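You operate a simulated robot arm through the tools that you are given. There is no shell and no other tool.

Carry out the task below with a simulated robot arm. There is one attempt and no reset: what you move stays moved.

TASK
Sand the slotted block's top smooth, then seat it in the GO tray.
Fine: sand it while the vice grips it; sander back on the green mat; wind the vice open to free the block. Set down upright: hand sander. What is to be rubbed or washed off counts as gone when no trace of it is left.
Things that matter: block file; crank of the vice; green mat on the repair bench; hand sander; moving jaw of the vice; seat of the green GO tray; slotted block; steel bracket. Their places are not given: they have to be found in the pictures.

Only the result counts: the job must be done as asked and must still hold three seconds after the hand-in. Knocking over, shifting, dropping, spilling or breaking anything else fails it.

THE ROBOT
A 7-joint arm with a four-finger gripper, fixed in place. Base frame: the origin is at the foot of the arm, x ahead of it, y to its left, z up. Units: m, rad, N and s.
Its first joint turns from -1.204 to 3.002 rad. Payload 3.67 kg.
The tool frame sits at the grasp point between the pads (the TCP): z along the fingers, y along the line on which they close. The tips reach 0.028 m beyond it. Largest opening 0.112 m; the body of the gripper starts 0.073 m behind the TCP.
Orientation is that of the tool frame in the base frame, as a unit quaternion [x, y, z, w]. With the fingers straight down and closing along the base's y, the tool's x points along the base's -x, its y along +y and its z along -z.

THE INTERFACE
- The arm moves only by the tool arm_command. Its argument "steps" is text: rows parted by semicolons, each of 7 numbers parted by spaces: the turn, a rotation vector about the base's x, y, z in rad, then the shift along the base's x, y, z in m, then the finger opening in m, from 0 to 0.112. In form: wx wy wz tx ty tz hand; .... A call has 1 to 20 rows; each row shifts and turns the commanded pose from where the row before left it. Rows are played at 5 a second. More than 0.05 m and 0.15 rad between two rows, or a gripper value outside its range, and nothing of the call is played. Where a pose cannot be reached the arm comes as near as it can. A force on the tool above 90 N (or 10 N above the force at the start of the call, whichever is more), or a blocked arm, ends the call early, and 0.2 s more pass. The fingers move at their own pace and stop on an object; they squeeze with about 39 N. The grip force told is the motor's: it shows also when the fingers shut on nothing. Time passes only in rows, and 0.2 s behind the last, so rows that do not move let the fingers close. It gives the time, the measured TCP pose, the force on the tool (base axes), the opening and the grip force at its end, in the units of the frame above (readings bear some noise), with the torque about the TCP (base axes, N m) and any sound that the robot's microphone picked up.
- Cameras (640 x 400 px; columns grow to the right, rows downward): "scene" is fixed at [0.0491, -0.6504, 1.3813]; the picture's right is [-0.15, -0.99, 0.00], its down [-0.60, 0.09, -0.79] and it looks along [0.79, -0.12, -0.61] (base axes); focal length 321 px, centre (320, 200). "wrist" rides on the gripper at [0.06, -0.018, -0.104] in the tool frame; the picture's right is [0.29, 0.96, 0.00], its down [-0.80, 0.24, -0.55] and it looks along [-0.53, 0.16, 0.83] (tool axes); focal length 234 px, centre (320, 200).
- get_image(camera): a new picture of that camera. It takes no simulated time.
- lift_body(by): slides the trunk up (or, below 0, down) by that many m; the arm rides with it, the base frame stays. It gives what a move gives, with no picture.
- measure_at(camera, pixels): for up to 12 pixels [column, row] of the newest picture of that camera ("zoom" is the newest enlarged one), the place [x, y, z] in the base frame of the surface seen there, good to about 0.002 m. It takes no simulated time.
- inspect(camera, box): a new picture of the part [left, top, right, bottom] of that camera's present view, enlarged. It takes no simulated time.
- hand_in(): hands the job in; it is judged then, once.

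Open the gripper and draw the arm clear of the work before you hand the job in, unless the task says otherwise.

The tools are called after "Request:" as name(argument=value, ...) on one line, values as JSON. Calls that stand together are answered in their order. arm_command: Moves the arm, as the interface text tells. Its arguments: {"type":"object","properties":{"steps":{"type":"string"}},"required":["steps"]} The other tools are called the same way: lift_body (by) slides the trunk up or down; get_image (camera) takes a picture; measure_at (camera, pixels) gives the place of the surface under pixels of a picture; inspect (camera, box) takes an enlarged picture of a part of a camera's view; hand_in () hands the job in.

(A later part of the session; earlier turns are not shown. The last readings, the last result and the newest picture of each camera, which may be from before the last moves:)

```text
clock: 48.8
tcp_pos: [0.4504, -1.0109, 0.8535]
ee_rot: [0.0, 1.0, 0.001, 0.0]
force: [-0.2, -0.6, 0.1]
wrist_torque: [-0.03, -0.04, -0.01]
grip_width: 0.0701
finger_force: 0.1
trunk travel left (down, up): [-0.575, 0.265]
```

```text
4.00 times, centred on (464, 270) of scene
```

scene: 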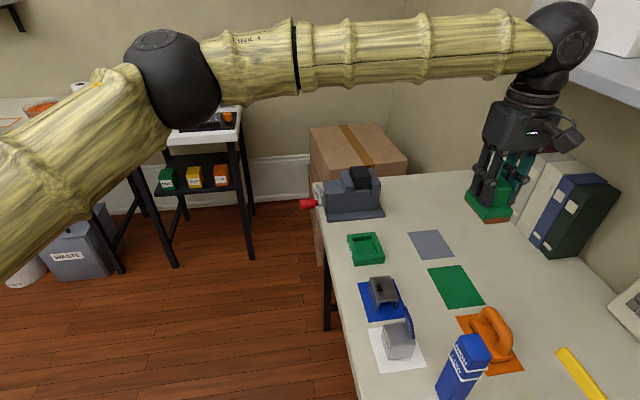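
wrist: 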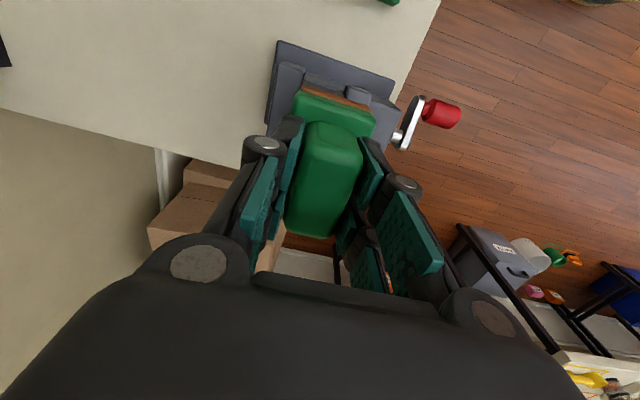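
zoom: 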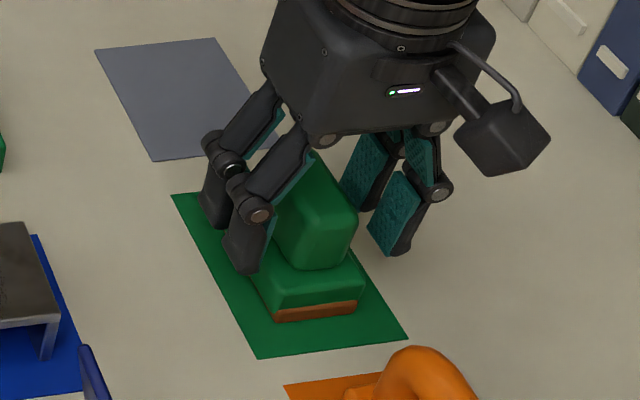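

The sander stands on the mat and is released. I rise straight up to about z 1.05.

Request:
arm_command(steps="0 0 0 0 0 0.02 0.07; 0 0 0 0 0 0.03 0.07; 0 0 0 0 0 0.04 0.07; 0 0 0 0 0 0.04 0.07; 0 0 0 0 0 0.04 0.07; 0 0 0 0 0 0.03 0.07; 0 0 0 0 0 0 0.07; 0 0 0 0 0 0 0.07")

Request:
inspect(camera="scene", box=[400, 220, 528, 320])

Request:
measure_at(camera="zoom", pixels=[[172, 196], [258, 358], [405, 338], [275, 316], [355, 308], [235, 195], [315, 250], [320, 180]])

```text
clock: 50.5
tcp_pos: [0.4476, -1.016, 1.0505]
ee_rot: [0.0, 1.0, 0.002, 0.0]
force: [-0.4, 0.5, -0.4]
wrist_torque: [0.0, -0.05, -0.02]
grip_width: 0.0701
finger_force: 0.1
trunk travel left (down, up): [-0.575, 0.265]
```

```text
4.00 times, centred on (464, 270) of scene
```

zoom: 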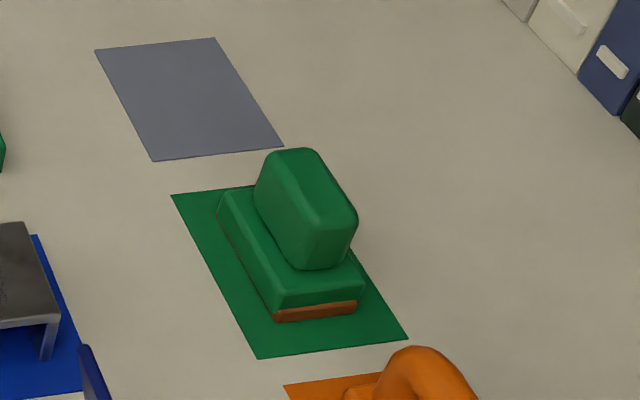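

```text
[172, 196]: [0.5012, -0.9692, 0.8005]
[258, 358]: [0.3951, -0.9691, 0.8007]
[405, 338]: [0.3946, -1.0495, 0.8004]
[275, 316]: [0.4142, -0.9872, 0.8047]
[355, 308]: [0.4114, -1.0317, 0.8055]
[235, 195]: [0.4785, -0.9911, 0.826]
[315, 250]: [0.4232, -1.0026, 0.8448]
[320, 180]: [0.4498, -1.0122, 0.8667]
```

The sander is back in place on its mat (x 0.411–0.48, y −0.987 to −1.036). Next I move over the crank handle (0.7105, −0.713) while turning the hand −90° about z so the fingers close along x.

Request:
arm_command(steps="0 0 -0.1428 0.0239 0.0276 0 0.07; 0 0 -0.1428 0.0239 0.0276 0 0.07; 0 0 -0.1428 0.0239 0.0276 0 0.07; 0 0 -0.1428 0.0239 0.0276 0 0.07; 0 0 -0.1428 0.0239 0.0276 0 0.07; 0 0 -0.1428 0.0239 0.0276 0 0.07; 0 0 -0.1428 0.0239 0.0276 0 0.07; 0 0 -0.1428 0.0239 0.0276 0 0.07; 0 0 -0.1428 0.0239 0.0276 0 0.07; 0 0 -0.1428 0.0239 0.0276 0 0.07; 0 0 -0.1428 0.0239 0.0276 0 0.07; 0 0 0 0 0 0 0.07; 0 0 0 0 0 0 0.07; 0 0 0 0 0 0 0.07; 0 0 0 0 0 0 0.07; 0 0 0 0 0 0 0.07")

Request:
get_image(camera="scene")

Request:
get_image(camera="wrist")

```text
clock: 54.0
tcp_pos: [0.6735, -0.7527, 1.0524]
ee_rot: [0.617, 0.787, -0.001, 0.0]
force: [-0.3, 0.7, 0.5]
wrist_torque: [-0.02, -0.01, -0.01]
grip_width: 0.0701
finger_force: 0.0
out of reach, approached as far as the arm can: row 10, 11
trunk travel left (down, up): [-0.575, 0.265]
```

```text
taken
```

scene: 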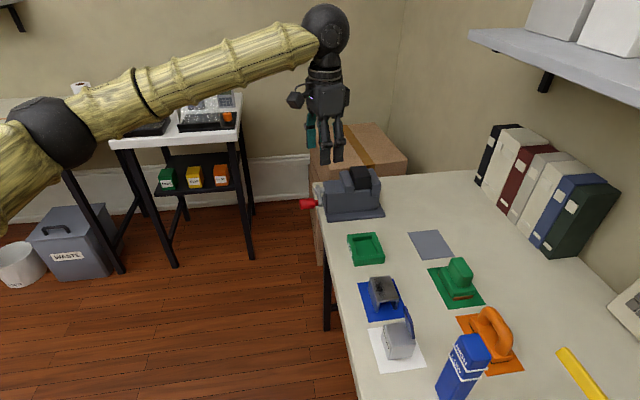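

```text
taken
```

wrist: 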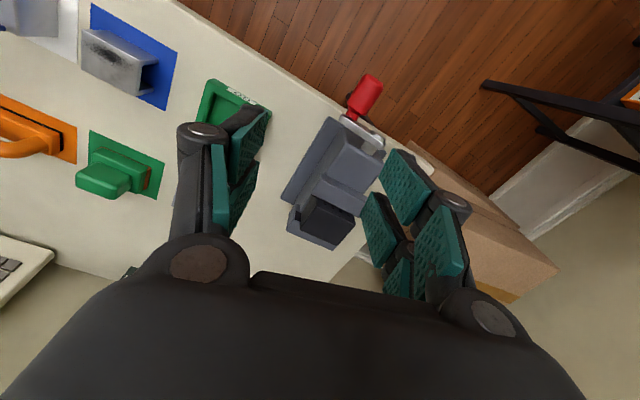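

The hand stopped at −76° yaw (wrist-joint limit), so that direction isn't available. I turn the hand back the other way toward +90°, first returning by 11 rows to see the resulting yaw.

Request:
arm_command(steps="0 0 0.1428 0 0 0 0.07; 0 0 0.1428 0 0 0 0.07; 0 0 0.1428 0 0 0 0.07; 0 0 0.1428 0 0 0 0.07; 0 0 0.1428 0 0 0 0.07; 0 0 0.1428 0 0 0 0.07; 0 0 0.1428 0 0 0 0.07; 0 0 0.1428 0 0 0 0.07; 0 0 0.1428 0 0 0 0.07; 0 0 0.1428 0 0 0 0.07; 0 0 0.1428 0 0 0 0.07; 0 0 0 0 0 0 0.07; 0 0 0 0 0 0 0.07; 0 0 0 0 0 0 0.07")

```text
clock: 57.0
tcp_pos: [0.6722, -0.7518, 1.052]
ee_rot: [-0.12, 0.993, 0.0, 0.0]
force: [0.2, -0.4, 0.0]
wrist_torque: [-0.01, 0.0, -0.03]
grip_width: 0.0699
finger_force: 0.1
trunk travel left (down, up): [-0.575, 0.265]
```

Yaw is now +13.8°. I turn a further +76.2° to reach +90°, shifting to above the handle (0.711, −0.711).

Request:
arm_command(steps="0 0 0.133 0.004 0.004 0 0.07; 0 0 0.133 0.004 0.004 0 0.07; 0 0 0.133 0.004 0.004 0 0.07; 0 0 0.133 0.004 0.004 0 0.07; 0 0 0.133 0.004 0.004 0 0.07; 0 0 0.133 0.004 0.004 0 0.07; 0 0 0.133 0.004 0.004 0 0.07; 0 0 0.133 0.004 0.004 0 0.07; 0 0 0.133 0.004 0.004 0 0.07; 0 0 0.133 0.003 0.005 0 0.07; 0 0 0 0 0 0 0.07; 0 0 0 0 0 0 0.07; 0 0 0 0 0 0 0.07; 0 0 0 0 0 0 0.07")

Request:
get_image(camera="scene")

Request:
get_image(camera="wrist")

```text
clock: 60.0
tcp_pos: [0.7105, -0.7104, 1.0528]
ee_rot: [0.707, -0.707, -0.001, -0.001]
force: [0.1, 0.3, 0.2]
wrist_torque: [-0.02, -0.05, -0.01]
grip_width: 0.07
finger_force: 0.1
trunk travel left (down, up): [-0.575, 0.265]
```

```text
taken
```

scene: 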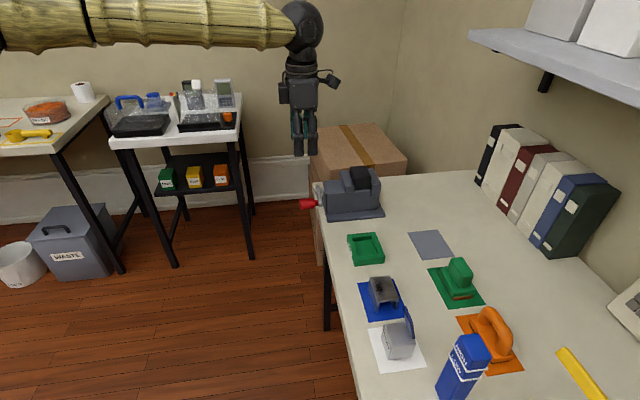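

```text
taken
```

wrist: 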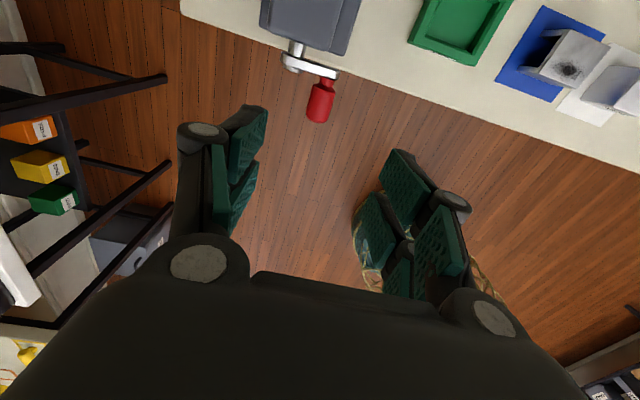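

Yaw is +90° and reached. I now tilt the hand 25° so the palm leans toward +y (keeping camera and palm away from the vice) and go down to z≈0.94.

Request:
arm_command(steps="-0.145 0 0 0 0 0 0.07; -0.145 0 0 0 0 0 0.07; -0.146 0 0 0 0 0 0.07; 0 0 0 0 0 -0.04 0.07; 0 0 0 0 0 -0.04 0.07; 0 0 0 0 0 -0.03 0.07; 0 0 0 0 0 0 0.07; 0 0 0 0 0 0 0.07; 0 0 0 0 0 0 0.07; 0 0 0 0 0 0 0.07")

Request:
get_image(camera="wrist")

Request:
inspect(camera="scene", box=[240, 80, 400, 230])

```text
clock: 62.1
tcp_pos: [0.7098, -0.7121, 0.9419]
ee_rot: [0.691, -0.69, 0.153, 0.152]
force: [-0.2, -0.4, -0.5]
wrist_torque: [0.01, 0.0, -0.01]
grip_width: 0.0701
finger_force: 0.2
trunk travel left (down, up): [-0.575, 0.265]
```

```text
taken
```

wrist: 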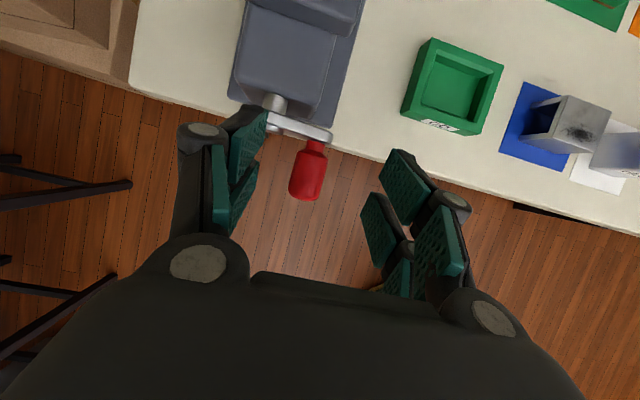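

```text
2.67 times, centred on (320, 155) of scene
```

zoom: 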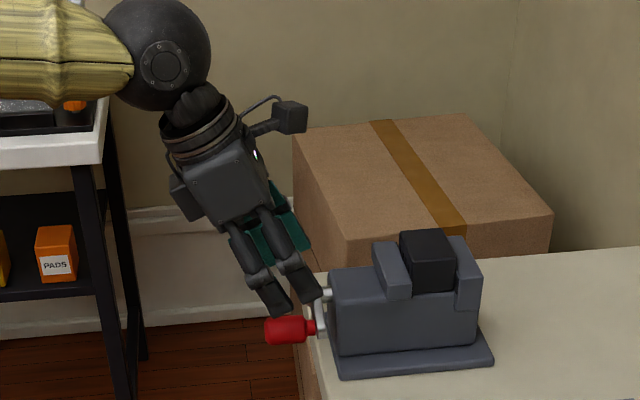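

The tilt is right and the red handle lies between the fingers at (308,172) in the wrist view. I measure handle and shaft again from here.

Request:
inspect(camera="wrist", box=[240, 80, 368, 210])

Request:
measure_at(camera="zoom", pixels=[[315, 280], [330, 220], [290, 330], [340, 330], [250, 340], [370, 290], [230, 110], [200, 130], [260, 140], [330, 170], [345, 195], [310, 365]])

```text
3.08 times, centred on (304, 145) of wrist
```

zoom: 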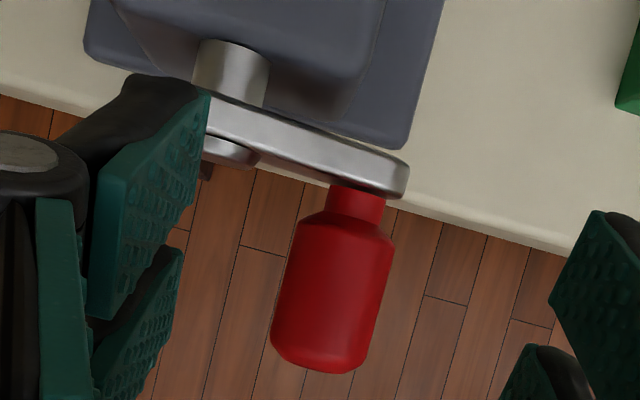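

```text
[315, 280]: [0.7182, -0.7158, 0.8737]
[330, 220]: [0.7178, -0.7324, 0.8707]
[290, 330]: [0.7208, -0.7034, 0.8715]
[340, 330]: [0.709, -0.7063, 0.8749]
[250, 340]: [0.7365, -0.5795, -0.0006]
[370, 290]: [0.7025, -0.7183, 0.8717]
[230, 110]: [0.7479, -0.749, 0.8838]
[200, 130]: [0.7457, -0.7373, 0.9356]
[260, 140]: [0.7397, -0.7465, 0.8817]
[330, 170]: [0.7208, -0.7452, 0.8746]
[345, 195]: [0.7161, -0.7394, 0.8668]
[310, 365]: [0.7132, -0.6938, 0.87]
```

Handle axis confirmed near x 0.7105, z≈0.861, red part y −0.694 to −0.733. I descend to z≈0.862 with y≈−0.709 and opening 0.056.

Request:
arm_command(steps="0 0 0 0.0005 0.001 -0.03 0.056; 0 0 0 0 0.001 -0.03 0.056; 0 0 0 0 0.001 -0.015 0.056; 0 0 0 0 0 0 0.056; 0 0 0 0 0 0 0.056; 0 0 0 0 0 0 0.056; 0 0 0 0 0 0 0.056")

Request:
inspect(camera="scene", box=[270, 140, 370, 220])

Request:
get_image(camera="wrist")

```text
clock: 63.8
tcp_pos: [0.7129, -0.7069, 0.8681]
ee_rot: [-0.69, 0.69, -0.153, -0.153]
force: [-0.3, 0.0, 0.2]
wrist_torque: [-0.01, 0.01, 0.01]
grip_width: 0.0558
finger_force: 0.0
trunk travel left (down, up): [-0.575, 0.265]
```

```text
5.00 times, centred on (320, 180) of scene
```

zoom: 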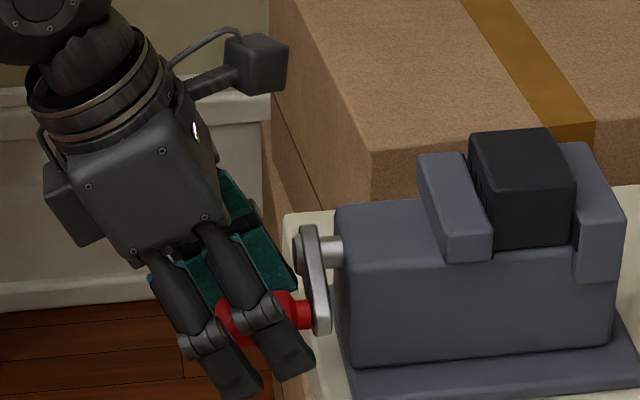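

```text
taken
```

wrist: 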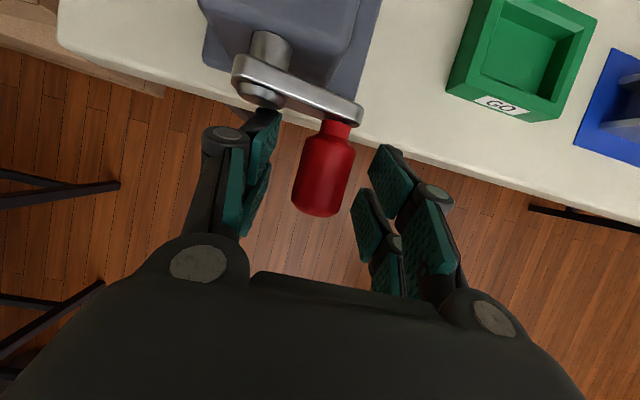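

The handle is between the fingers; TCP (0.713, −0.707, 0.868), no contact forces. I lower 4 mm, wait and close on the handle.

Request:
arm_command(steps="0 0 0 0 0.001 -0.004 0.056; 0 0 0 0 0 0 0.056; 0 0 0 0 0 0 0.056; 0 0 0 0 0 0 0.056; 0 0 0 0 0 0 0.056")

Request:
arm_command(steps="0 0 0 0 0 0 0.045; 0 0 0 0 0 0 0.035; 0 0 0 0 0 0 0.02; 0 0 0 0 0 0 0.02; 0 0 0 0 0 0 0.02; 0 0 0 0 0 0 0.02")

Request:
get_image(camera="wrist")

Request:
inspect(camera="scene", box=[270, 140, 370, 220])

```text
clock: 65.0
tcp_pos: [0.7109, -0.7056, 0.8656]
ee_rot: [0.691, -0.69, 0.152, 0.152]
force: [0.6, -0.1, 0.0]
wrist_torque: [-0.03, 0.02, -0.02]
grip_width: 0.0559
finger_force: 0.1
trunk travel left (down, up): [-0.575, 0.265]
```

```text
clock: 66.3
tcp_pos: [0.7112, -0.7056, 0.8649]
ee_rot: [0.69, -0.69, 0.153, 0.153]
force: [-0.5, 0.5, -1.3]
wrist_torque: [-0.06, -0.01, 0.0]
grip_width: 0.0269
finger_force: 45.0
trunk travel left (down, up): [-0.575, 0.265]
```

```text
taken
```

wrist: 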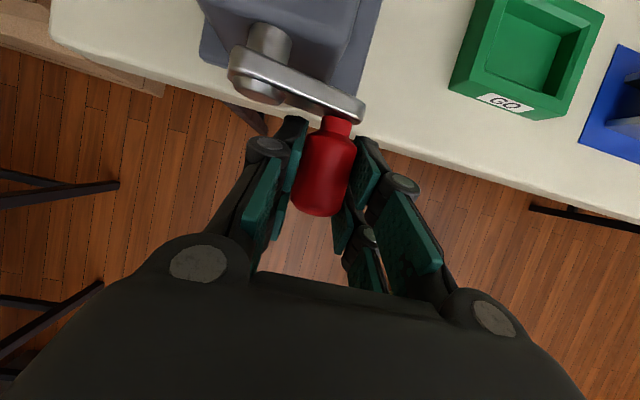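

```text
5.00 times, centred on (320, 180) of scene
```

zoom: 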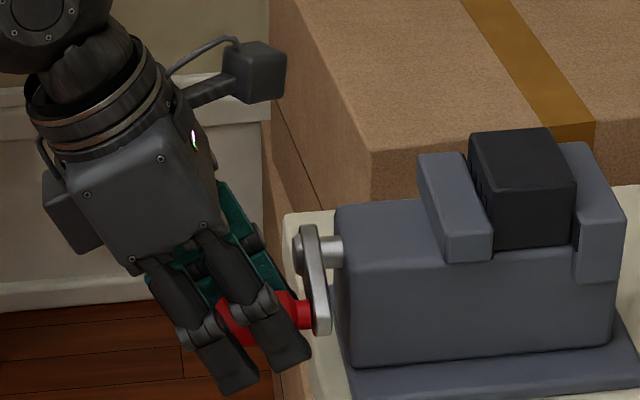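

The handle is gripped (27 mm wide, 45 N). I test the opening direction (counter-clockwise seen from the handle side, i.e. handle upward) with a small 10 mm move.

Request:
arm_command(steps="0 0 0 -0.0007 0 0.005 0.02; 0 0 0 -0.0005 0 0.005 0.02; 0 0 0 0 0 0 0.02; 0 0 0 0 0 0 0.02")

```text
clock: 67.3
tcp_pos: [0.71, -0.7051, 0.8742]
ee_rot: [-0.69, 0.691, -0.151, -0.153]
force: [-13.0, 13.5, -8.7]
wrist_torque: [0.97, 0.0, -0.05]
grip_width: 0.0273
finger_force: 44.5
trunk travel left (down, up): [-0.575, 0.265]
```

The handle moved up 9 mm with resistance; the force pushes the tool to +y and −x. I look at the jaw and the crank for what moved.

Request:
inspect(camera="scene", box=[270, 140, 370, 220])

Request:
get_image(camera="wrist")

```text
5.00 times, centred on (320, 180) of scene
```

zoom: 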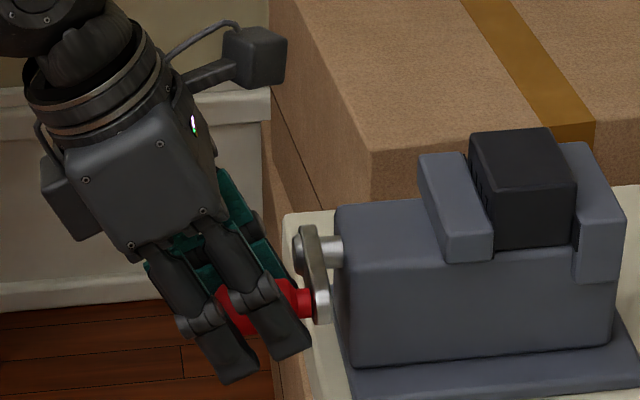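

```text
taken
```

wrist: 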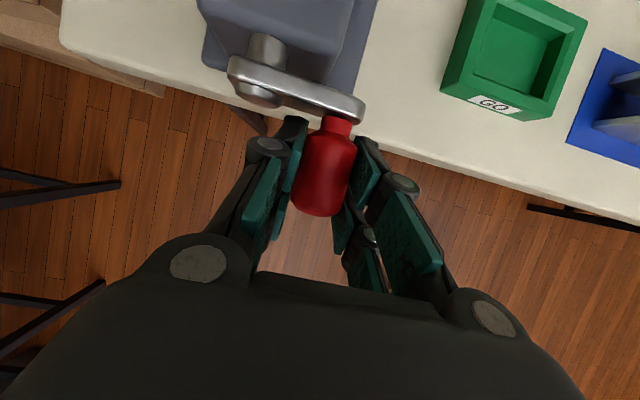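

The crank has turned slightly upward. The force (−13, +13.5) is radial toward the base, so the arm presses outward; I relieve it by shifting the command ~2 mm inward and read again.

Request:
arm_command(steps="0 0 0 -0.0015 0.0015 0 0.02; 0 0 0 0 0 0 0.02; 0 0 0 0 0 0 0.02")

```text
clock: 68.2
tcp_pos: [0.7103, -0.706, 0.8749]
ee_rot: [-0.69, 0.691, -0.153, -0.153]
force: [0.9, -3.2, -4.2]
wrist_torque: [0.42, 0.02, 0.03]
grip_width: 0.0268
finger_force: 45.0
trunk travel left (down, up): [-0.575, 0.265]
```

Forces dropped to a few newtons. I continue along the arc (centre ≈ (0.748, 0.872) for the TCP, R ≈ 0.0375) up to about 30°.

Request:
arm_command(steps="0 0 0 0.0005 0 0.004 0.02; 0 0 0 0.001 0 0.0041 0.02; 0 0 0 0.0015 0 0.004 0.02; 0 0 0 0.0019 0 0.0038 0.02; 0 0 0 0 0 0 0.02; 0 0 0 0 0 0 0.02")

Request:
inspect(camera="scene", box=[270, 140, 370, 220])

```text
clock: 69.5
tcp_pos: [0.7126, -0.7062, 0.8886]
ee_rot: [-0.689, 0.692, -0.151, -0.153]
force: [-27.7, 11.7, -24.6]
wrist_torque: [1.42, 0.09, -0.24]
grip_width: 0.0269
finger_force: 44.9
trunk travel left (down, up): [-0.575, 0.265]
```

```text
5.00 times, centred on (320, 180) of scene
```

zoom: 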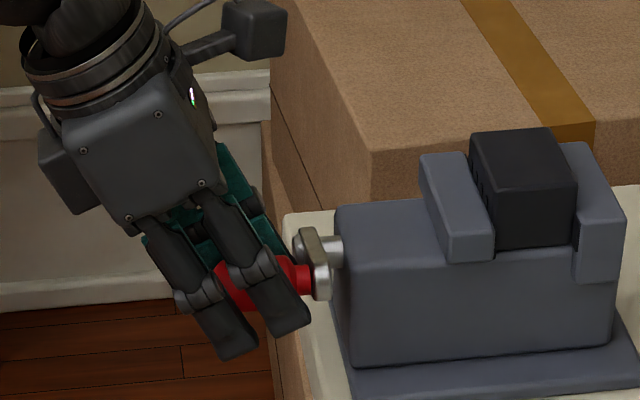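

The resistance grew to ~34 N tangentially, and I must check whether the jaw opens or tightens. I zoom on the jaws and measure the near jaw's edge.

Request:
inspect(camera="scene", box=[290, 150, 410, 225])

Request:
measure_at(camera="zoom", pixels=[[302, 120], [320, 210], [295, 220], [340, 215], [270, 115], [340, 185], [330, 110], [285, 160], [460, 180], [440, 105]])

```text
5.33 times, centred on (350, 188) of scene
```

zoom: 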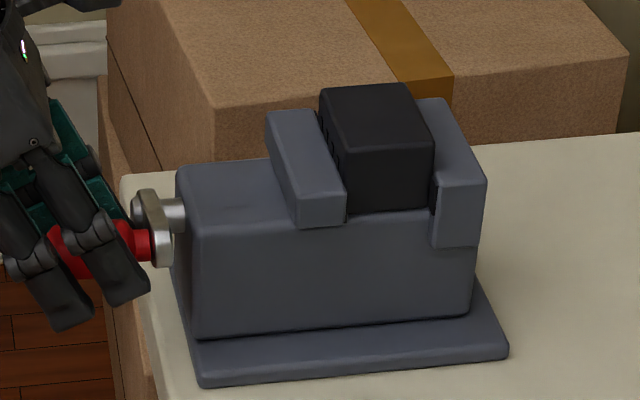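

```text
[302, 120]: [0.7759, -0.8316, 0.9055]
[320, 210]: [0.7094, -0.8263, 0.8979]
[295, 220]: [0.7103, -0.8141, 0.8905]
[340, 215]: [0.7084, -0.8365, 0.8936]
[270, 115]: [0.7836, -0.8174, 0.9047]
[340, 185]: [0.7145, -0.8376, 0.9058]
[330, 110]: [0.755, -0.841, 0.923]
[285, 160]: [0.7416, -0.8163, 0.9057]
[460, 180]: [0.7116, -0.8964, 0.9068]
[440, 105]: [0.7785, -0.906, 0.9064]
```

Compared with the first zoom, the near jaw moved ~2–3 px toward the block: this direction tightens. So I reverse: handle downward opens. I first retrace the arc back to the start angle.

Request:
arm_command(steps="0 0 0 -0.0019 0 -0.0038 0.02; 0 0 0 -0.0015 0 -0.004 0.02; 0 0 0 -0.001 0 -0.0041 0.02; 0 0 0 -0.0005 0 -0.004 0.02; 0 0 0 0 0 0 0.02; 0 0 0 0 0 0 0.02")

Request:
inspect(camera="scene", box=[290, 150, 410, 225])

Request:
measure_at(camera="zoom", pixels=[[128, 185], [140, 285], [150, 330], [160, 385], [170, 390], [150, 230]])

```text
clock: 71.0
tcp_pos: [0.7102, -0.7067, 0.8752]
ee_rot: [-0.69, 0.691, -0.153, -0.153]
force: [3.2, -16.0, -2.7]
wrist_torque: [-1.27, -0.01, -0.01]
grip_width: 0.027
finger_force: 45.1
trunk travel left (down, up): [-0.575, 0.265]
```

```text
5.33 times, centred on (350, 188) of scene
```

zoom: 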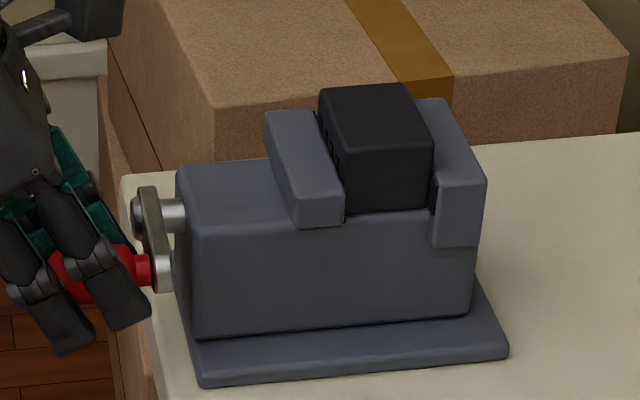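

```text
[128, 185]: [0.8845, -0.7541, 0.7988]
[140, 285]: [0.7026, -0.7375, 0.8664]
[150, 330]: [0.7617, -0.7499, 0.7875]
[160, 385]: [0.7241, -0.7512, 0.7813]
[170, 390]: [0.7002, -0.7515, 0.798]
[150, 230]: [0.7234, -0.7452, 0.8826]
```

The jaw moved back, confirming that handle-down opens. I go on downward along the refined arc (centre ≈ (0.752, 0.873), R ≈ 0.0417) to −20°.

Request:
arm_command(steps="0 0 0 0.0001 0 -0.0045 0.02; 0 0 0 0.0005 0 -0.0046 0.02; 0 0 0 0.0008 0 -0.0036 0.02; 0 0 0 0.0011 0 -0.0035 0.02; 0 0 0 0 0 0 0.02; 0 0 0 0 0 0 0.02")

Request:
inspect(camera="scene", box=[290, 150, 410, 225])

```text
clock: 72.3
tcp_pos: [0.7151, -0.7059, 0.8587]
ee_rot: [0.691, -0.69, 0.154, 0.152]
force: [23.0, -27.6, 13.2]
wrist_torque: [-0.65, -0.11, 0.06]
grip_width: 0.027
finger_force: 44.9
trunk travel left (down, up): [-0.575, 0.265]
```

```text
5.33 times, centred on (350, 188) of scene
```

zoom: 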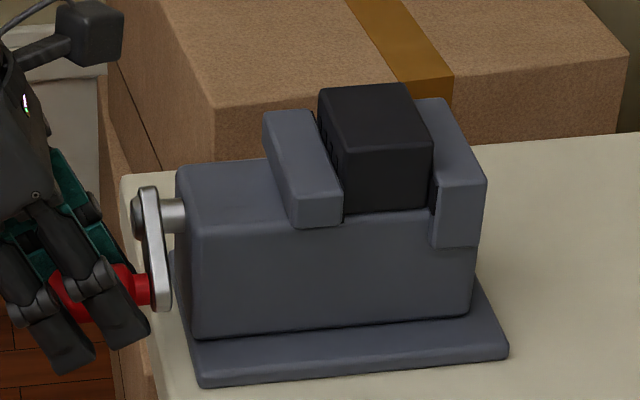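

Forces (23, −27.6, 13) show the arm now pulling inward; I relieve by shifting the command outward ~3 mm and read again.

Request:
arm_command(steps="0 0 0 0.0017 -0.0022 0 0.02; 0 0 0 0 0 0 0.02; 0 0 0 0 0 0 0.02")

```text
clock: 73.2
tcp_pos: [0.7141, -0.7057, 0.8579]
ee_rot: [0.691, -0.69, 0.152, 0.152]
force: [12.9, -5.7, 7.3]
wrist_torque: [-0.34, -0.04, 0.13]
grip_width: 0.027
finger_force: 45.0
trunk travel left (down, up): [-0.575, 0.265]
```

Remaining force is mostly +x (tool slightly outside the circle). I update to centre (0.751, 0.875), R 0.0406 and continue to about −45°.

Request:
arm_command(steps="0 0 0 0.0023 0 -0.0034 0.02; 0 0 0 0.0024 0 -0.0032 0.02; 0 0 0 0.0022 -0.0005 -0.0028 0.02; 0 0 0 0.0024 -0.0005 -0.0026 0.02; 0 0 0 0 0 0 0.02; 0 0 0 0 0 0 0.02")

Request:
inspect(camera="scene", box=[290, 150, 410, 225])

```text
clock: 74.5
tcp_pos: [0.7244, -0.7064, 0.8464]
ee_rot: [0.692, -0.689, 0.153, 0.152]
force: [1.8, 19.7, 2.8]
wrist_torque: [0.51, -0.03, -0.01]
grip_width: 0.0268
finger_force: 45.0
trunk travel left (down, up): [-0.575, 0.265]
```

```text
5.33 times, centred on (350, 188) of scene
```

zoom: 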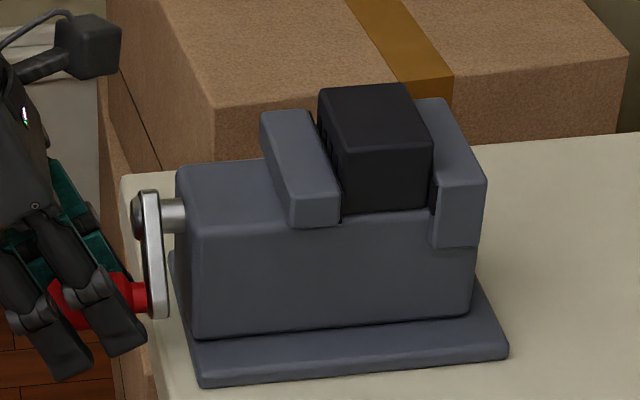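

The jaw is opening (its left edge moved from 263 to 260 px in the zoom). I correct y by +2 mm and continue toward −80°.

Request:
arm_command(steps="0 0 0 0.0034 0.002 -0.0026 0.02; 0 0 0 0.0035 0 -0.0024 0.02; 0 0 0 0.0031 0 -0.0016 0.02; 0 0 0 0.0032 0 -0.0014 0.02; 0 0 0 0 0 0 0.02; 0 0 0 0 0 0 0.02")

```text
clock: 76.0
tcp_pos: [0.7363, -0.7055, 0.8392]
ee_rot: [-0.69, 0.691, -0.153, -0.153]
force: [-2.4, 8.7, -1.5]
wrist_torque: [-0.76, 0.05, 0.05]
grip_width: 0.0269
finger_force: 45.1
trunk travel left (down, up): [-0.575, 0.265]
```

Forces are small now. I continue through the bottom to about −108°.

Request:
arm_command(steps="0 0 0 0.0037 0.0007 -0.0013 0.02; 0 0 0 0.0037 0 -0.001 0.02; 0 0 0 0.0037 0 -0.0006 0.02; 0 0 0 0.0037 0 -0.0002 0.02; 0 0 0 0.0036 0 0.0002 0.02; 0 0 0 0.0035 0 0.0006 0.02; 0 0 0 0 0 0 0.02; 0 0 0 0 0 0 0.02")

Request:
inspect(camera="scene", box=[290, 150, 410, 225])

```text
clock: 77.8
tcp_pos: [0.757, -0.7064, 0.8368]
ee_rot: [-0.69, 0.691, -0.153, -0.152]
force: [-1.2, -8.5, 10.4]
wrist_torque: [-0.08, 0.01, 0.1]
grip_width: 0.027
finger_force: 44.8
trunk travel left (down, up): [-0.575, 0.265]
```

```text
5.33 times, centred on (350, 188) of scene
```

zoom: 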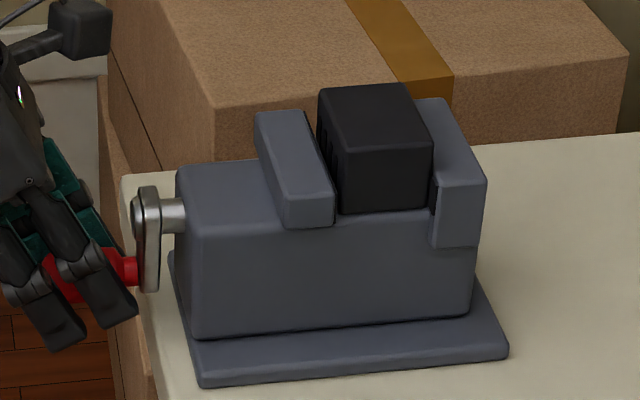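

The near jaw has opened ~4 mm (left edge now 255 px). I keep winding, up the far side, to about −130°.

Request:
arm_command(steps="0 0 0 0.0038 -0.0007 0.0014 0.02; 0 0 0 0.0037 0 0.0013 0.02; 0 0 0 0.0032 0 0.0014 0.02; 0 0 0 0.0031 0 0.0015 0.02; 0 0 0 0.0028 0 0.0019 0.02; 0 0 0 0.0028 0 0.002 0.02; 0 0 0 0 0 0 0.02; 0 0 0 0 0 0 0.02")

```text
clock: 79.5
tcp_pos: [0.7762, -0.7054, 0.8469]
ee_rot: [-0.69, 0.691, -0.152, -0.153]
force: [-10.9, 1.3, 7.3]
wrist_torque: [0.58, 0.01, -0.16]
grip_width: 0.027
finger_force: 44.8
trunk travel left (down, up): [-0.575, 0.265]
```

Smooth, only ~13 N radial. I adjust inward 1 mm and continue to about −170°.

Request:
arm_command(steps="0 0 0 0.002 0 0.0028 0.02; 0 0 0 0.0021 0 0.0028 0.02; 0 0 0 0.002 0 0.0028 0.02; 0 0 0 0.0018 0 0.0029 0.02; 0 0 0 0.0016 0 0.0031 0.02; 0 0 0 0.0013 0 0.0031 0.02; 0 0 0 0.001 0 0.0033 0.02; 0 0 0 0.0008 0 0.0033 0.02; 0 0 0 0 0 0 0.02; 0 0 0 0 0 0 0.02")

Request:
inspect(camera="scene", box=[290, 150, 410, 225])

```text
clock: 81.8
tcp_pos: [0.7891, -0.7076, 0.8684]
ee_rot: [-0.69, 0.691, -0.152, -0.153]
force: [-3.6, -1.2, -2.5]
wrist_torque: [0.32, -0.02, -0.01]
grip_width: 0.0267
finger_force: 45.1
trunk travel left (down, up): [-0.575, 0.265]
```

```text
5.33 times, centred on (350, 188) of scene
```

zoom: 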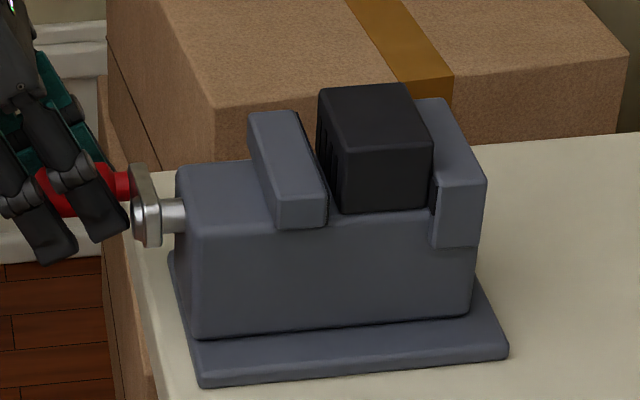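

The near jaw has opened ~7–8 mm (left edge 248 px); forces are tiny. I continue winding over the upper side to about −230° for more clearance.

Request:
arm_command(steps="0 0 0 0.0007 0 0.0038 0.02; 0 0 0 0.0004 0 0.0038 0.02; 0 0 0 -0.0002 0 0.0034 0.02; 0 0 0 -0.0004 0 0.0034 0.02; 0 0 0 -0.0007 0 0.0033 0.02; 0 0 0 -0.0011 0 0.0033 0.02; 0 0 0 -0.0013 0 0.0032 0.02; 0 0 0 -0.0016 0 0.003 0.02; 0 0 0 0 0 0 0.02; 0 0 0 0 0 0 0.02")

```text
clock: 84.0
tcp_pos: [0.7859, -0.7067, 0.8948]
ee_rot: [-0.691, 0.691, -0.15, -0.153]
force: [-30.3, 22.0, -20.0]
wrist_torque: [0.83, 0.11, -0.33]
grip_width: 0.027
finger_force: 44.9
trunk travel left (down, up): [-0.575, 0.265]
```

Load is mostly radial here (tool slightly outside the true circle). I relax the command inward and read again.

Request:
arm_command(steps="0 0 0 -0.0022 0.0018 -0.001 0.02; 0 0 0 0 0 0 0.02; 0 0 0 0 0 0 0.02")

Request:
inspect(camera="scene", box=[290, 150, 410, 225])

```text
clock: 84.8
tcp_pos: [0.785, -0.7065, 0.8979]
ee_rot: [0.69, -0.69, 0.155, 0.153]
force: [-2.8, -5.7, -1.2]
wrist_torque: [0.47, 0.02, -0.08]
grip_width: 0.027
finger_force: 45.0
trunk travel left (down, up): [-0.575, 0.265]
```

```text
5.33 times, centred on (350, 188) of scene
```

zoom: 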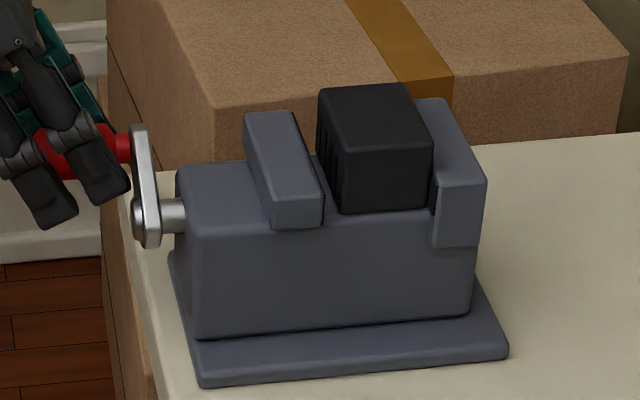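

The jaw is ~10 mm open now. I wind on over the top to about −265°.

Request:
arm_command(steps="0 0 0 -0.0026 0 0.0033 0.02; 0 0 0 -0.0028 0 0.0032 0.02; 0 0 0 -0.0027 0 0.0024 0.02; 0 0 0 -0.0027 0 0.0022 0.02; 0 0 0 -0.003 0 0.0018 0.02; 0 0 0 -0.0031 0 0.0016 0.02; 0 0 0 -0.0033 0 0.0013 0.02; 0 0 0 -0.0033 0 0.001 0.02; 0 0 0 0 0 0 0.02; 0 0 0 0 0 0 0.02")

Request:
inspect(camera="scene", box=[290, 150, 410, 225])

```text
clock: 87.0
tcp_pos: [0.7597, -0.7046, 0.9137]
ee_rot: [-0.69, 0.69, -0.155, -0.152]
force: [5.7, -19.3, 26.8]
wrist_torque: [-0.58, -0.01, 0.14]
grip_width: 0.0268
finger_force: 45.0
trunk travel left (down, up): [-0.575, 0.265]
```

```text
5.33 times, centred on (350, 188) of scene
```

zoom: 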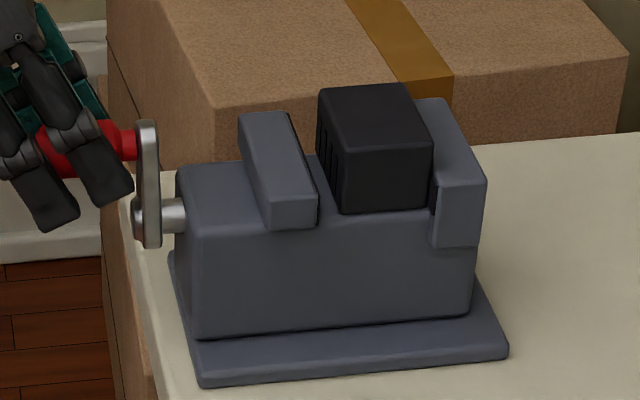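

The jaw is ~12–13 mm open. I take the crank past the top so it can't fall back toward closing, correcting the z/y offset, to about −290°.

Request:
arm_command(steps="0 0 0 0 -0.0013 0.0022 0.02; 0 0 0 -0.003 0 0.0005 0.02; 0 0 0 -0.003 0 0.0003 0.02; 0 0 0 -0.0031 0 0.0002 0.02; 0 0 0 -0.0035 0 -0.0002 0.02; 0 0 0 -0.0035 0 -0.0004 0.02; 0 0 0 -0.0035 0 -0.0008 0.02; 0 0 0 -0.0034 0 -0.001 0.02; 0 0 0 0 0 0 0.02; 0 0 0 0 0 0 0.02")

```text
clock: 89.2
tcp_pos: [0.7373, -0.7048, 0.9126]
ee_rot: [-0.69, 0.691, -0.151, -0.153]
force: [-0.3, 8.8, -4.9]
wrist_torque: [0.56, 0.01, 0.03]
grip_width: 0.0269
finger_force: 45.0
trunk travel left (down, up): [-0.575, 0.265]
```

Forces are small past the top. I continue down the near side to about −340°.

Request:
arm_command(steps="0 0 0 -0.0032 0.0005 -0.0014 0.02; 0 0 0 -0.0031 0 -0.0016 0.02; 0 0 0 -0.003 0 -0.002 0.02; 0 0 0 -0.0028 0 -0.0021 0.02; 0 0 0 -0.0026 0 -0.0024 0.02; 0 0 0 -0.0024 0 -0.0026 0.02; 0 0 0 -0.0021 0 -0.0028 0.02; 0 0 0 -0.002 0 -0.0029 0.02; 0 0 0 0 0 0 0.02; 0 0 0 0 0 0 0.02")

Request:
inspect(camera="scene", box=[290, 150, 410, 225])

```text
clock: 91.3
tcp_pos: [0.717, -0.7049, 0.8964]
ee_rot: [-0.69, 0.69, -0.152, -0.152]
force: [0.1, 3.5, 0.3]
wrist_torque: [-0.99, 0.0, 0.09]
grip_width: 0.0269
finger_force: 45.4
trunk travel left (down, up): [-0.575, 0.265]
```

```text
5.33 times, centred on (350, 188) of scene
```

zoom: 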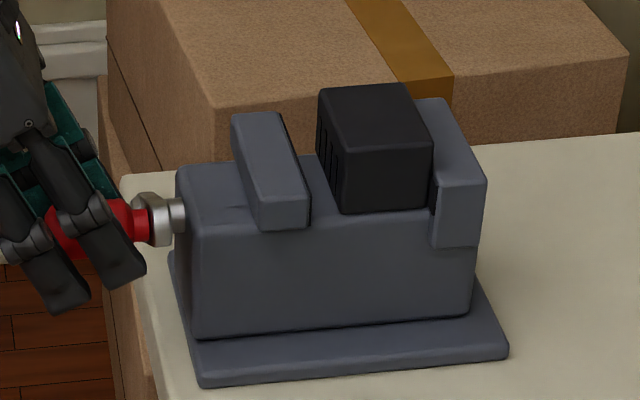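

The vice is wound ~16 mm open and forces are near zero. I open the fingers and rise straight up off the handle.

Request:
arm_command(steps="0 0 0 0 0 0 0.032; 0 0 0 0 0 0 0.045; 0 0 0 0 0 0 0.06; 0 0 0 0 0 0 0.06; 0 0 0 0 0 0 0.06")

Request:
inspect(camera="scene", box=[290, 150, 410, 225])

```text
clock: 92.5
tcp_pos: [0.7166, -0.7052, 0.8948]
ee_rot: [0.691, -0.69, 0.153, 0.152]
force: [-0.5, -0.6, 0.6]
wrist_torque: [0.03, -0.02, 0.0]
grip_width: 0.0599
finger_force: 0.0
trunk travel left (down, up): [-0.575, 0.265]
```

```text
5.33 times, centred on (350, 188) of scene
```

zoom: 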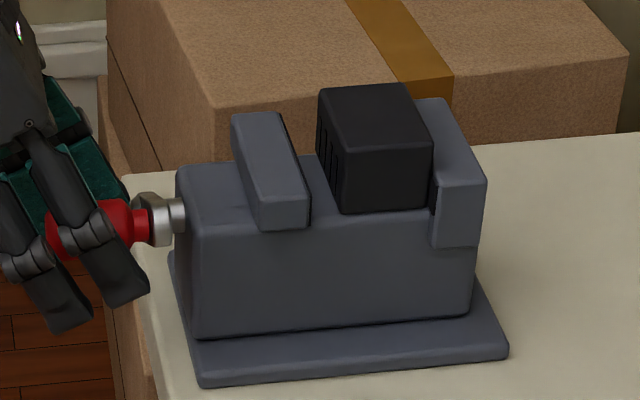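

The crank stays put after release. I rise clear and remove the tilt so the hand points straight down again at z≈1.05.

Request:
arm_command(steps="0 0 0 0 0.002 0.02 0.06; 0 0 0 0 0.002 0.03 0.06; 0 0 0 0 0.002 0.04 0.06; 0 0 0 0 0 0.04 0.06; 0 0 0 0 0 0.02 0.06; 0.145 0 0 0 0 0 0.06; 0.145 0 0 0 0 0 0.06; 0.146 0 0 0 0 0 0.06; 0 0 0 0 0 0 0.08; 0 0 0 0 0 0 0.08; 0 0 0 0 0 0 0.08; 0 0 0 0 0 0 0.08")

Request:
get_image(camera="scene")

Request:
get_image(camera="wrist")

```text
clock: 95.2
tcp_pos: [0.7155, -0.7007, 1.0451]
ee_rot: [0.708, -0.707, -0.001, 0.0]
force: [0.1, -0.1, -0.5]
wrist_torque: [0.01, -0.04, -0.01]
grip_width: 0.08
finger_force: 0.0
trunk travel left (down, up): [-0.575, 0.265]
```

```text
taken
```

scene: 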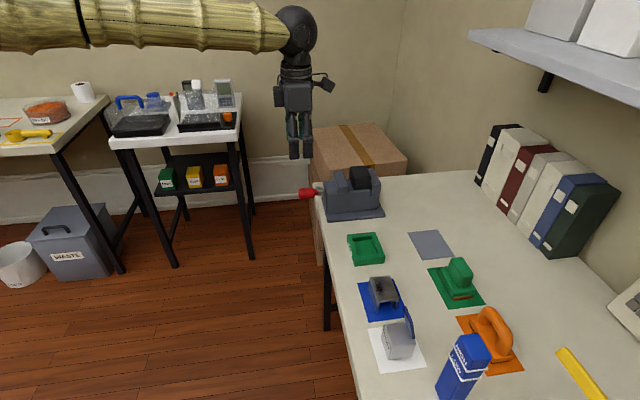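

```text
taken
```

wrist: 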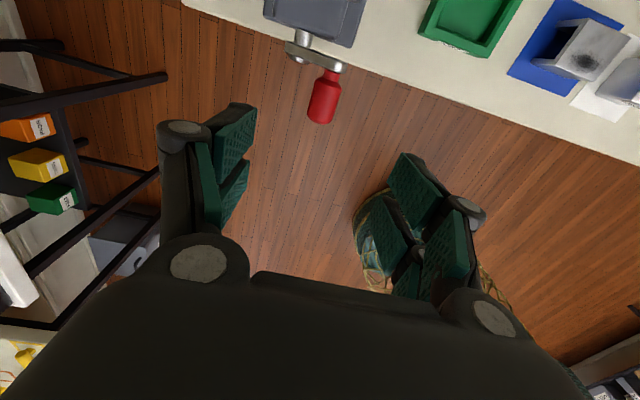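

The hand is vertical and clear. Now I zoom into the GO tray and the block to get precise sizes.

Request:
inspect(camera="scene", box=[340, 228, 396, 268])

Request:
measure_at(camera="zoom", pixels=[[320, 190], [250, 120], [250, 250], [420, 180], [160, 120], [130, 60], [450, 100], [480, 300], [250, 90], [300, 330], [180, 200], [420, 270]])

```text
10.00 times, centred on (368, 248) of scene
```

zoom: 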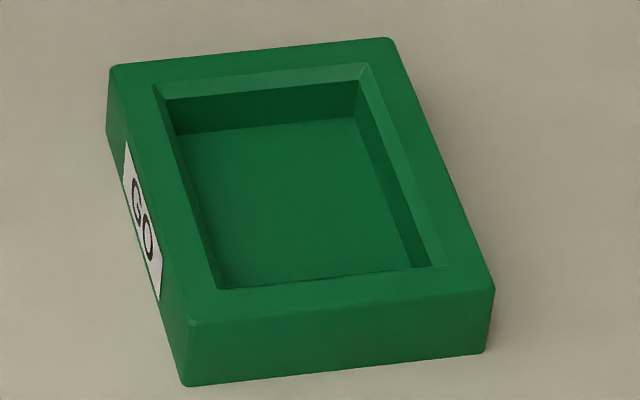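

```text
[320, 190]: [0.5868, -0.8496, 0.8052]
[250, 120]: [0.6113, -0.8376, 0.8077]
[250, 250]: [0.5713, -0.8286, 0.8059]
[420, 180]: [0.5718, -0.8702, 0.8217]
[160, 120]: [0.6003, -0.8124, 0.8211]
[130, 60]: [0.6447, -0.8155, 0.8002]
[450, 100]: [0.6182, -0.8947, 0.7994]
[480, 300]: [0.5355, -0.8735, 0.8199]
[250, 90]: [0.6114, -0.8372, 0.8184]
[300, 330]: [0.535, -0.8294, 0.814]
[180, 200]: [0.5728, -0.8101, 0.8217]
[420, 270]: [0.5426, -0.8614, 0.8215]
```

I measure the tray's outer and inner rim edges and the floor limits more densely.

Request:
measure_at(camera="zoom", pixels=[[118, 70], [385, 42], [488, 288], [195, 320], [149, 82], [374, 60], [450, 266], [213, 294], [180, 138], [352, 121], [405, 264], [222, 280]])

Request:
measure_at(camera="zoom", pixels=[[260, 74], [260, 68], [260, 80], [260, 95], [260, 122], [260, 132], [400, 190], [410, 190], [420, 190], [392, 190], [380, 190], [330, 284]])

```text
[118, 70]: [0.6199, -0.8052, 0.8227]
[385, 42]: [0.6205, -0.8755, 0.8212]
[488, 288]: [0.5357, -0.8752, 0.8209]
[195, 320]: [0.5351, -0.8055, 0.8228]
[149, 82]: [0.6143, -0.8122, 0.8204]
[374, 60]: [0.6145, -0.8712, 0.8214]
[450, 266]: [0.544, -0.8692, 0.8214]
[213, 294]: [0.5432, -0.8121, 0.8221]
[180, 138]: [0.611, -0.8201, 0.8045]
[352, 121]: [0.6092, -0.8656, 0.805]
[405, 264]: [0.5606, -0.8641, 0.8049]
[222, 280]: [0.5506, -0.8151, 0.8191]
```

```text
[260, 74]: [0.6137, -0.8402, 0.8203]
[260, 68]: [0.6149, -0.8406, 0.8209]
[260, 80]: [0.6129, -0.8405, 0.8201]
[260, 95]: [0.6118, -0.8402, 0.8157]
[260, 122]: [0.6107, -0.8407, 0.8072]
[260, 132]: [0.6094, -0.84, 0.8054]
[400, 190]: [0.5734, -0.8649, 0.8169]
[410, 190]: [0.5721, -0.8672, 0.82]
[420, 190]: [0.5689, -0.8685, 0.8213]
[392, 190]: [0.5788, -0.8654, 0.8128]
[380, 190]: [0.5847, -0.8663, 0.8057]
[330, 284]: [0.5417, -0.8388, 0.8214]
```

The tray cavity centre is ≈(0.578, −0.840), floor z 0.805, rim 0.821, inner about 0.066 × 0.0505 m. Now I zoom on the vice to measure the freed block and gap.

Request:
inspect(camera="scene", box=[322, 160, 386, 200])

Request:
measure_at(camera="zoom", pixels=[[310, 70], [480, 60], [540, 170], [355, 185], [430, 110], [370, 310], [520, 300], [440, 200], [440, 300], [300, 200], [325, 250], [280, 230]])

Request:
measure_at(camera="zoom", pixels=[[230, 150], [270, 330], [290, 300], [310, 340], [380, 330], [480, 330], [330, 310], [345, 260], [320, 160], [305, 100], [590, 180], [550, 250]])

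```text
10.00 times, centred on (354, 180) of scene
```

zoom: 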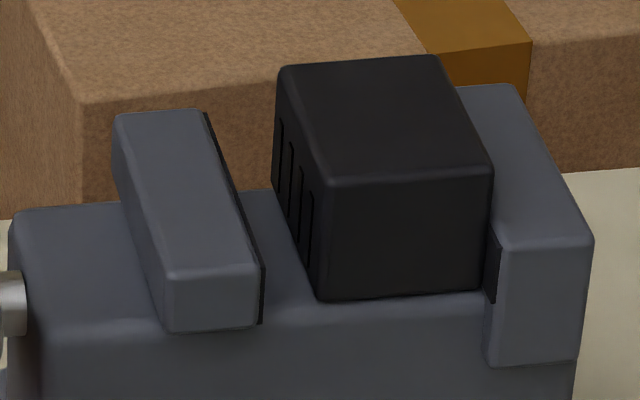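

```text
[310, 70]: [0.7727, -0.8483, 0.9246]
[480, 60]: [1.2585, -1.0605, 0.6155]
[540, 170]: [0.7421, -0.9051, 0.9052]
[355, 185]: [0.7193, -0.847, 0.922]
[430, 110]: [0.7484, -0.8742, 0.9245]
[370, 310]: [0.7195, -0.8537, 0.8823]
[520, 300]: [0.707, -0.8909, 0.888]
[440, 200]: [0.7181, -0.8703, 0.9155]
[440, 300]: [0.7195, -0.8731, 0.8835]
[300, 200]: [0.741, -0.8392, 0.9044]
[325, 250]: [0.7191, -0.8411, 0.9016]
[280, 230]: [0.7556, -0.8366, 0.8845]
```

```text
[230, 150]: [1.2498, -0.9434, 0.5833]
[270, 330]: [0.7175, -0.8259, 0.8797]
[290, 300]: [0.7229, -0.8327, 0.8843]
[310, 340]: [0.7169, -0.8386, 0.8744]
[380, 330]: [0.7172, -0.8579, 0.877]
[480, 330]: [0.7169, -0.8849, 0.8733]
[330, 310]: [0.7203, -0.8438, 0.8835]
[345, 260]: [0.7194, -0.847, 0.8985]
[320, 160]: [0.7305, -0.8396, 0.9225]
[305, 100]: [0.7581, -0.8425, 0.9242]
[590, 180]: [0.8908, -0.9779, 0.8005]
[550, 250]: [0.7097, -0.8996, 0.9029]
```

The block spans x 0.719–0.774, y −0.839 to −0.885, z 0.8845–0.925. I move above it (0.7465, −0.862) with opening 0.085.

Request:
arm_command(steps="0 0 0 0.0062 -0.0323 0 0.085; 0 0 0 0.0062 -0.0323 0 0.085; 0 0 0 0.0062 -0.0323 0 0.085; 0 0 0 0.0062 -0.0323 0 0.085; 0 0 0 0.0062 -0.0323 0 0.085; 0 0 0 0 0 0 0.085; 0 0 0 0 0 0 0.085; 0 0 0 0 0 0 0.085; 0 0 0 0 0 0 0.085; 0 0 0 0 0 0 0.085; 0 0 0 0 0 0 0.085")

Request:
get_image(camera="wrist")

Request:
get_image(camera="scene")

```text
clock: 97.5
tcp_pos: [0.7476, -0.8625, 1.0434]
ee_rot: [0.708, -0.707, -0.001, -0.001]
force: [-0.2, -1.0, 0.1]
wrist_torque: [0.01, 0.01, 0.01]
grip_width: 0.0852
finger_force: 0.0
trunk travel left (down, up): [-0.575, 0.265]
```

```text
taken
```

wrist: 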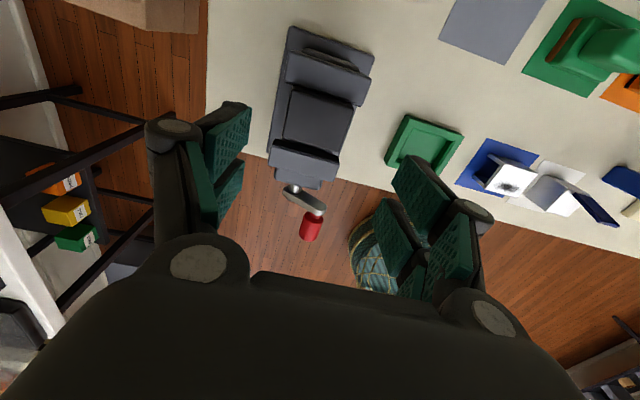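

```text
taken
```

scene: 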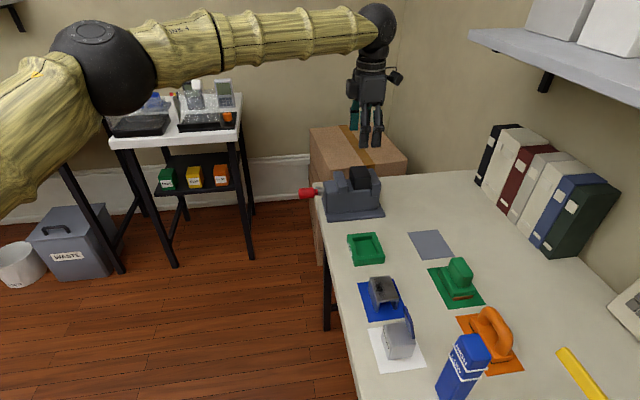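

The hand is over the block. The wrist camera sees the block top at (318,113); I zoom and measure its edges for a precise centre, and the tray likewise.

Request:
inspect(camera="wrist", box=[262, 60, 382, 160])

Request:
measure_at(camera="zoom", pixels=[[212, 118], [380, 160], [355, 300], [165, 260], [290, 140], [270, 285], [190, 190], [370, 230], [280, 210], [300, 100], [250, 330], [120, 240]])

```text
4.00 times, centred on (322, 110) of wrist
```

zoom: 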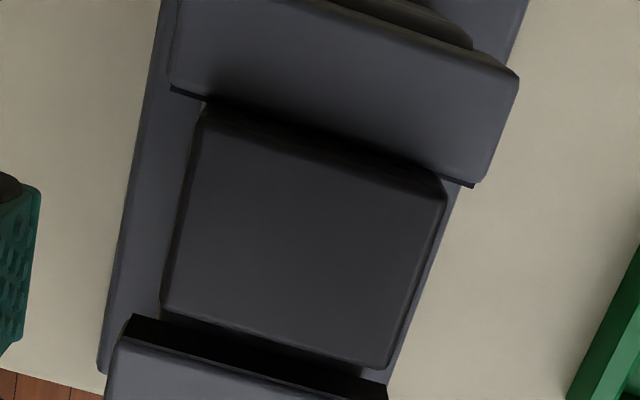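

```text
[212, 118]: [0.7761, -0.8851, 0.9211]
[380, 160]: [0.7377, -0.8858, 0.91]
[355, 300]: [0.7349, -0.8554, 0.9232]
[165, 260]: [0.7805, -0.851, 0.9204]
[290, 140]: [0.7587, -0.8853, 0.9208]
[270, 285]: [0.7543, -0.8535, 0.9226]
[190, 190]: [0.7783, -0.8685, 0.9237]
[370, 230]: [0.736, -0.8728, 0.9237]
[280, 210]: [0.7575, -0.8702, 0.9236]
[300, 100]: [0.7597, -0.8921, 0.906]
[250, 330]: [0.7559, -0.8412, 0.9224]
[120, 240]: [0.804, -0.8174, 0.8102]
```

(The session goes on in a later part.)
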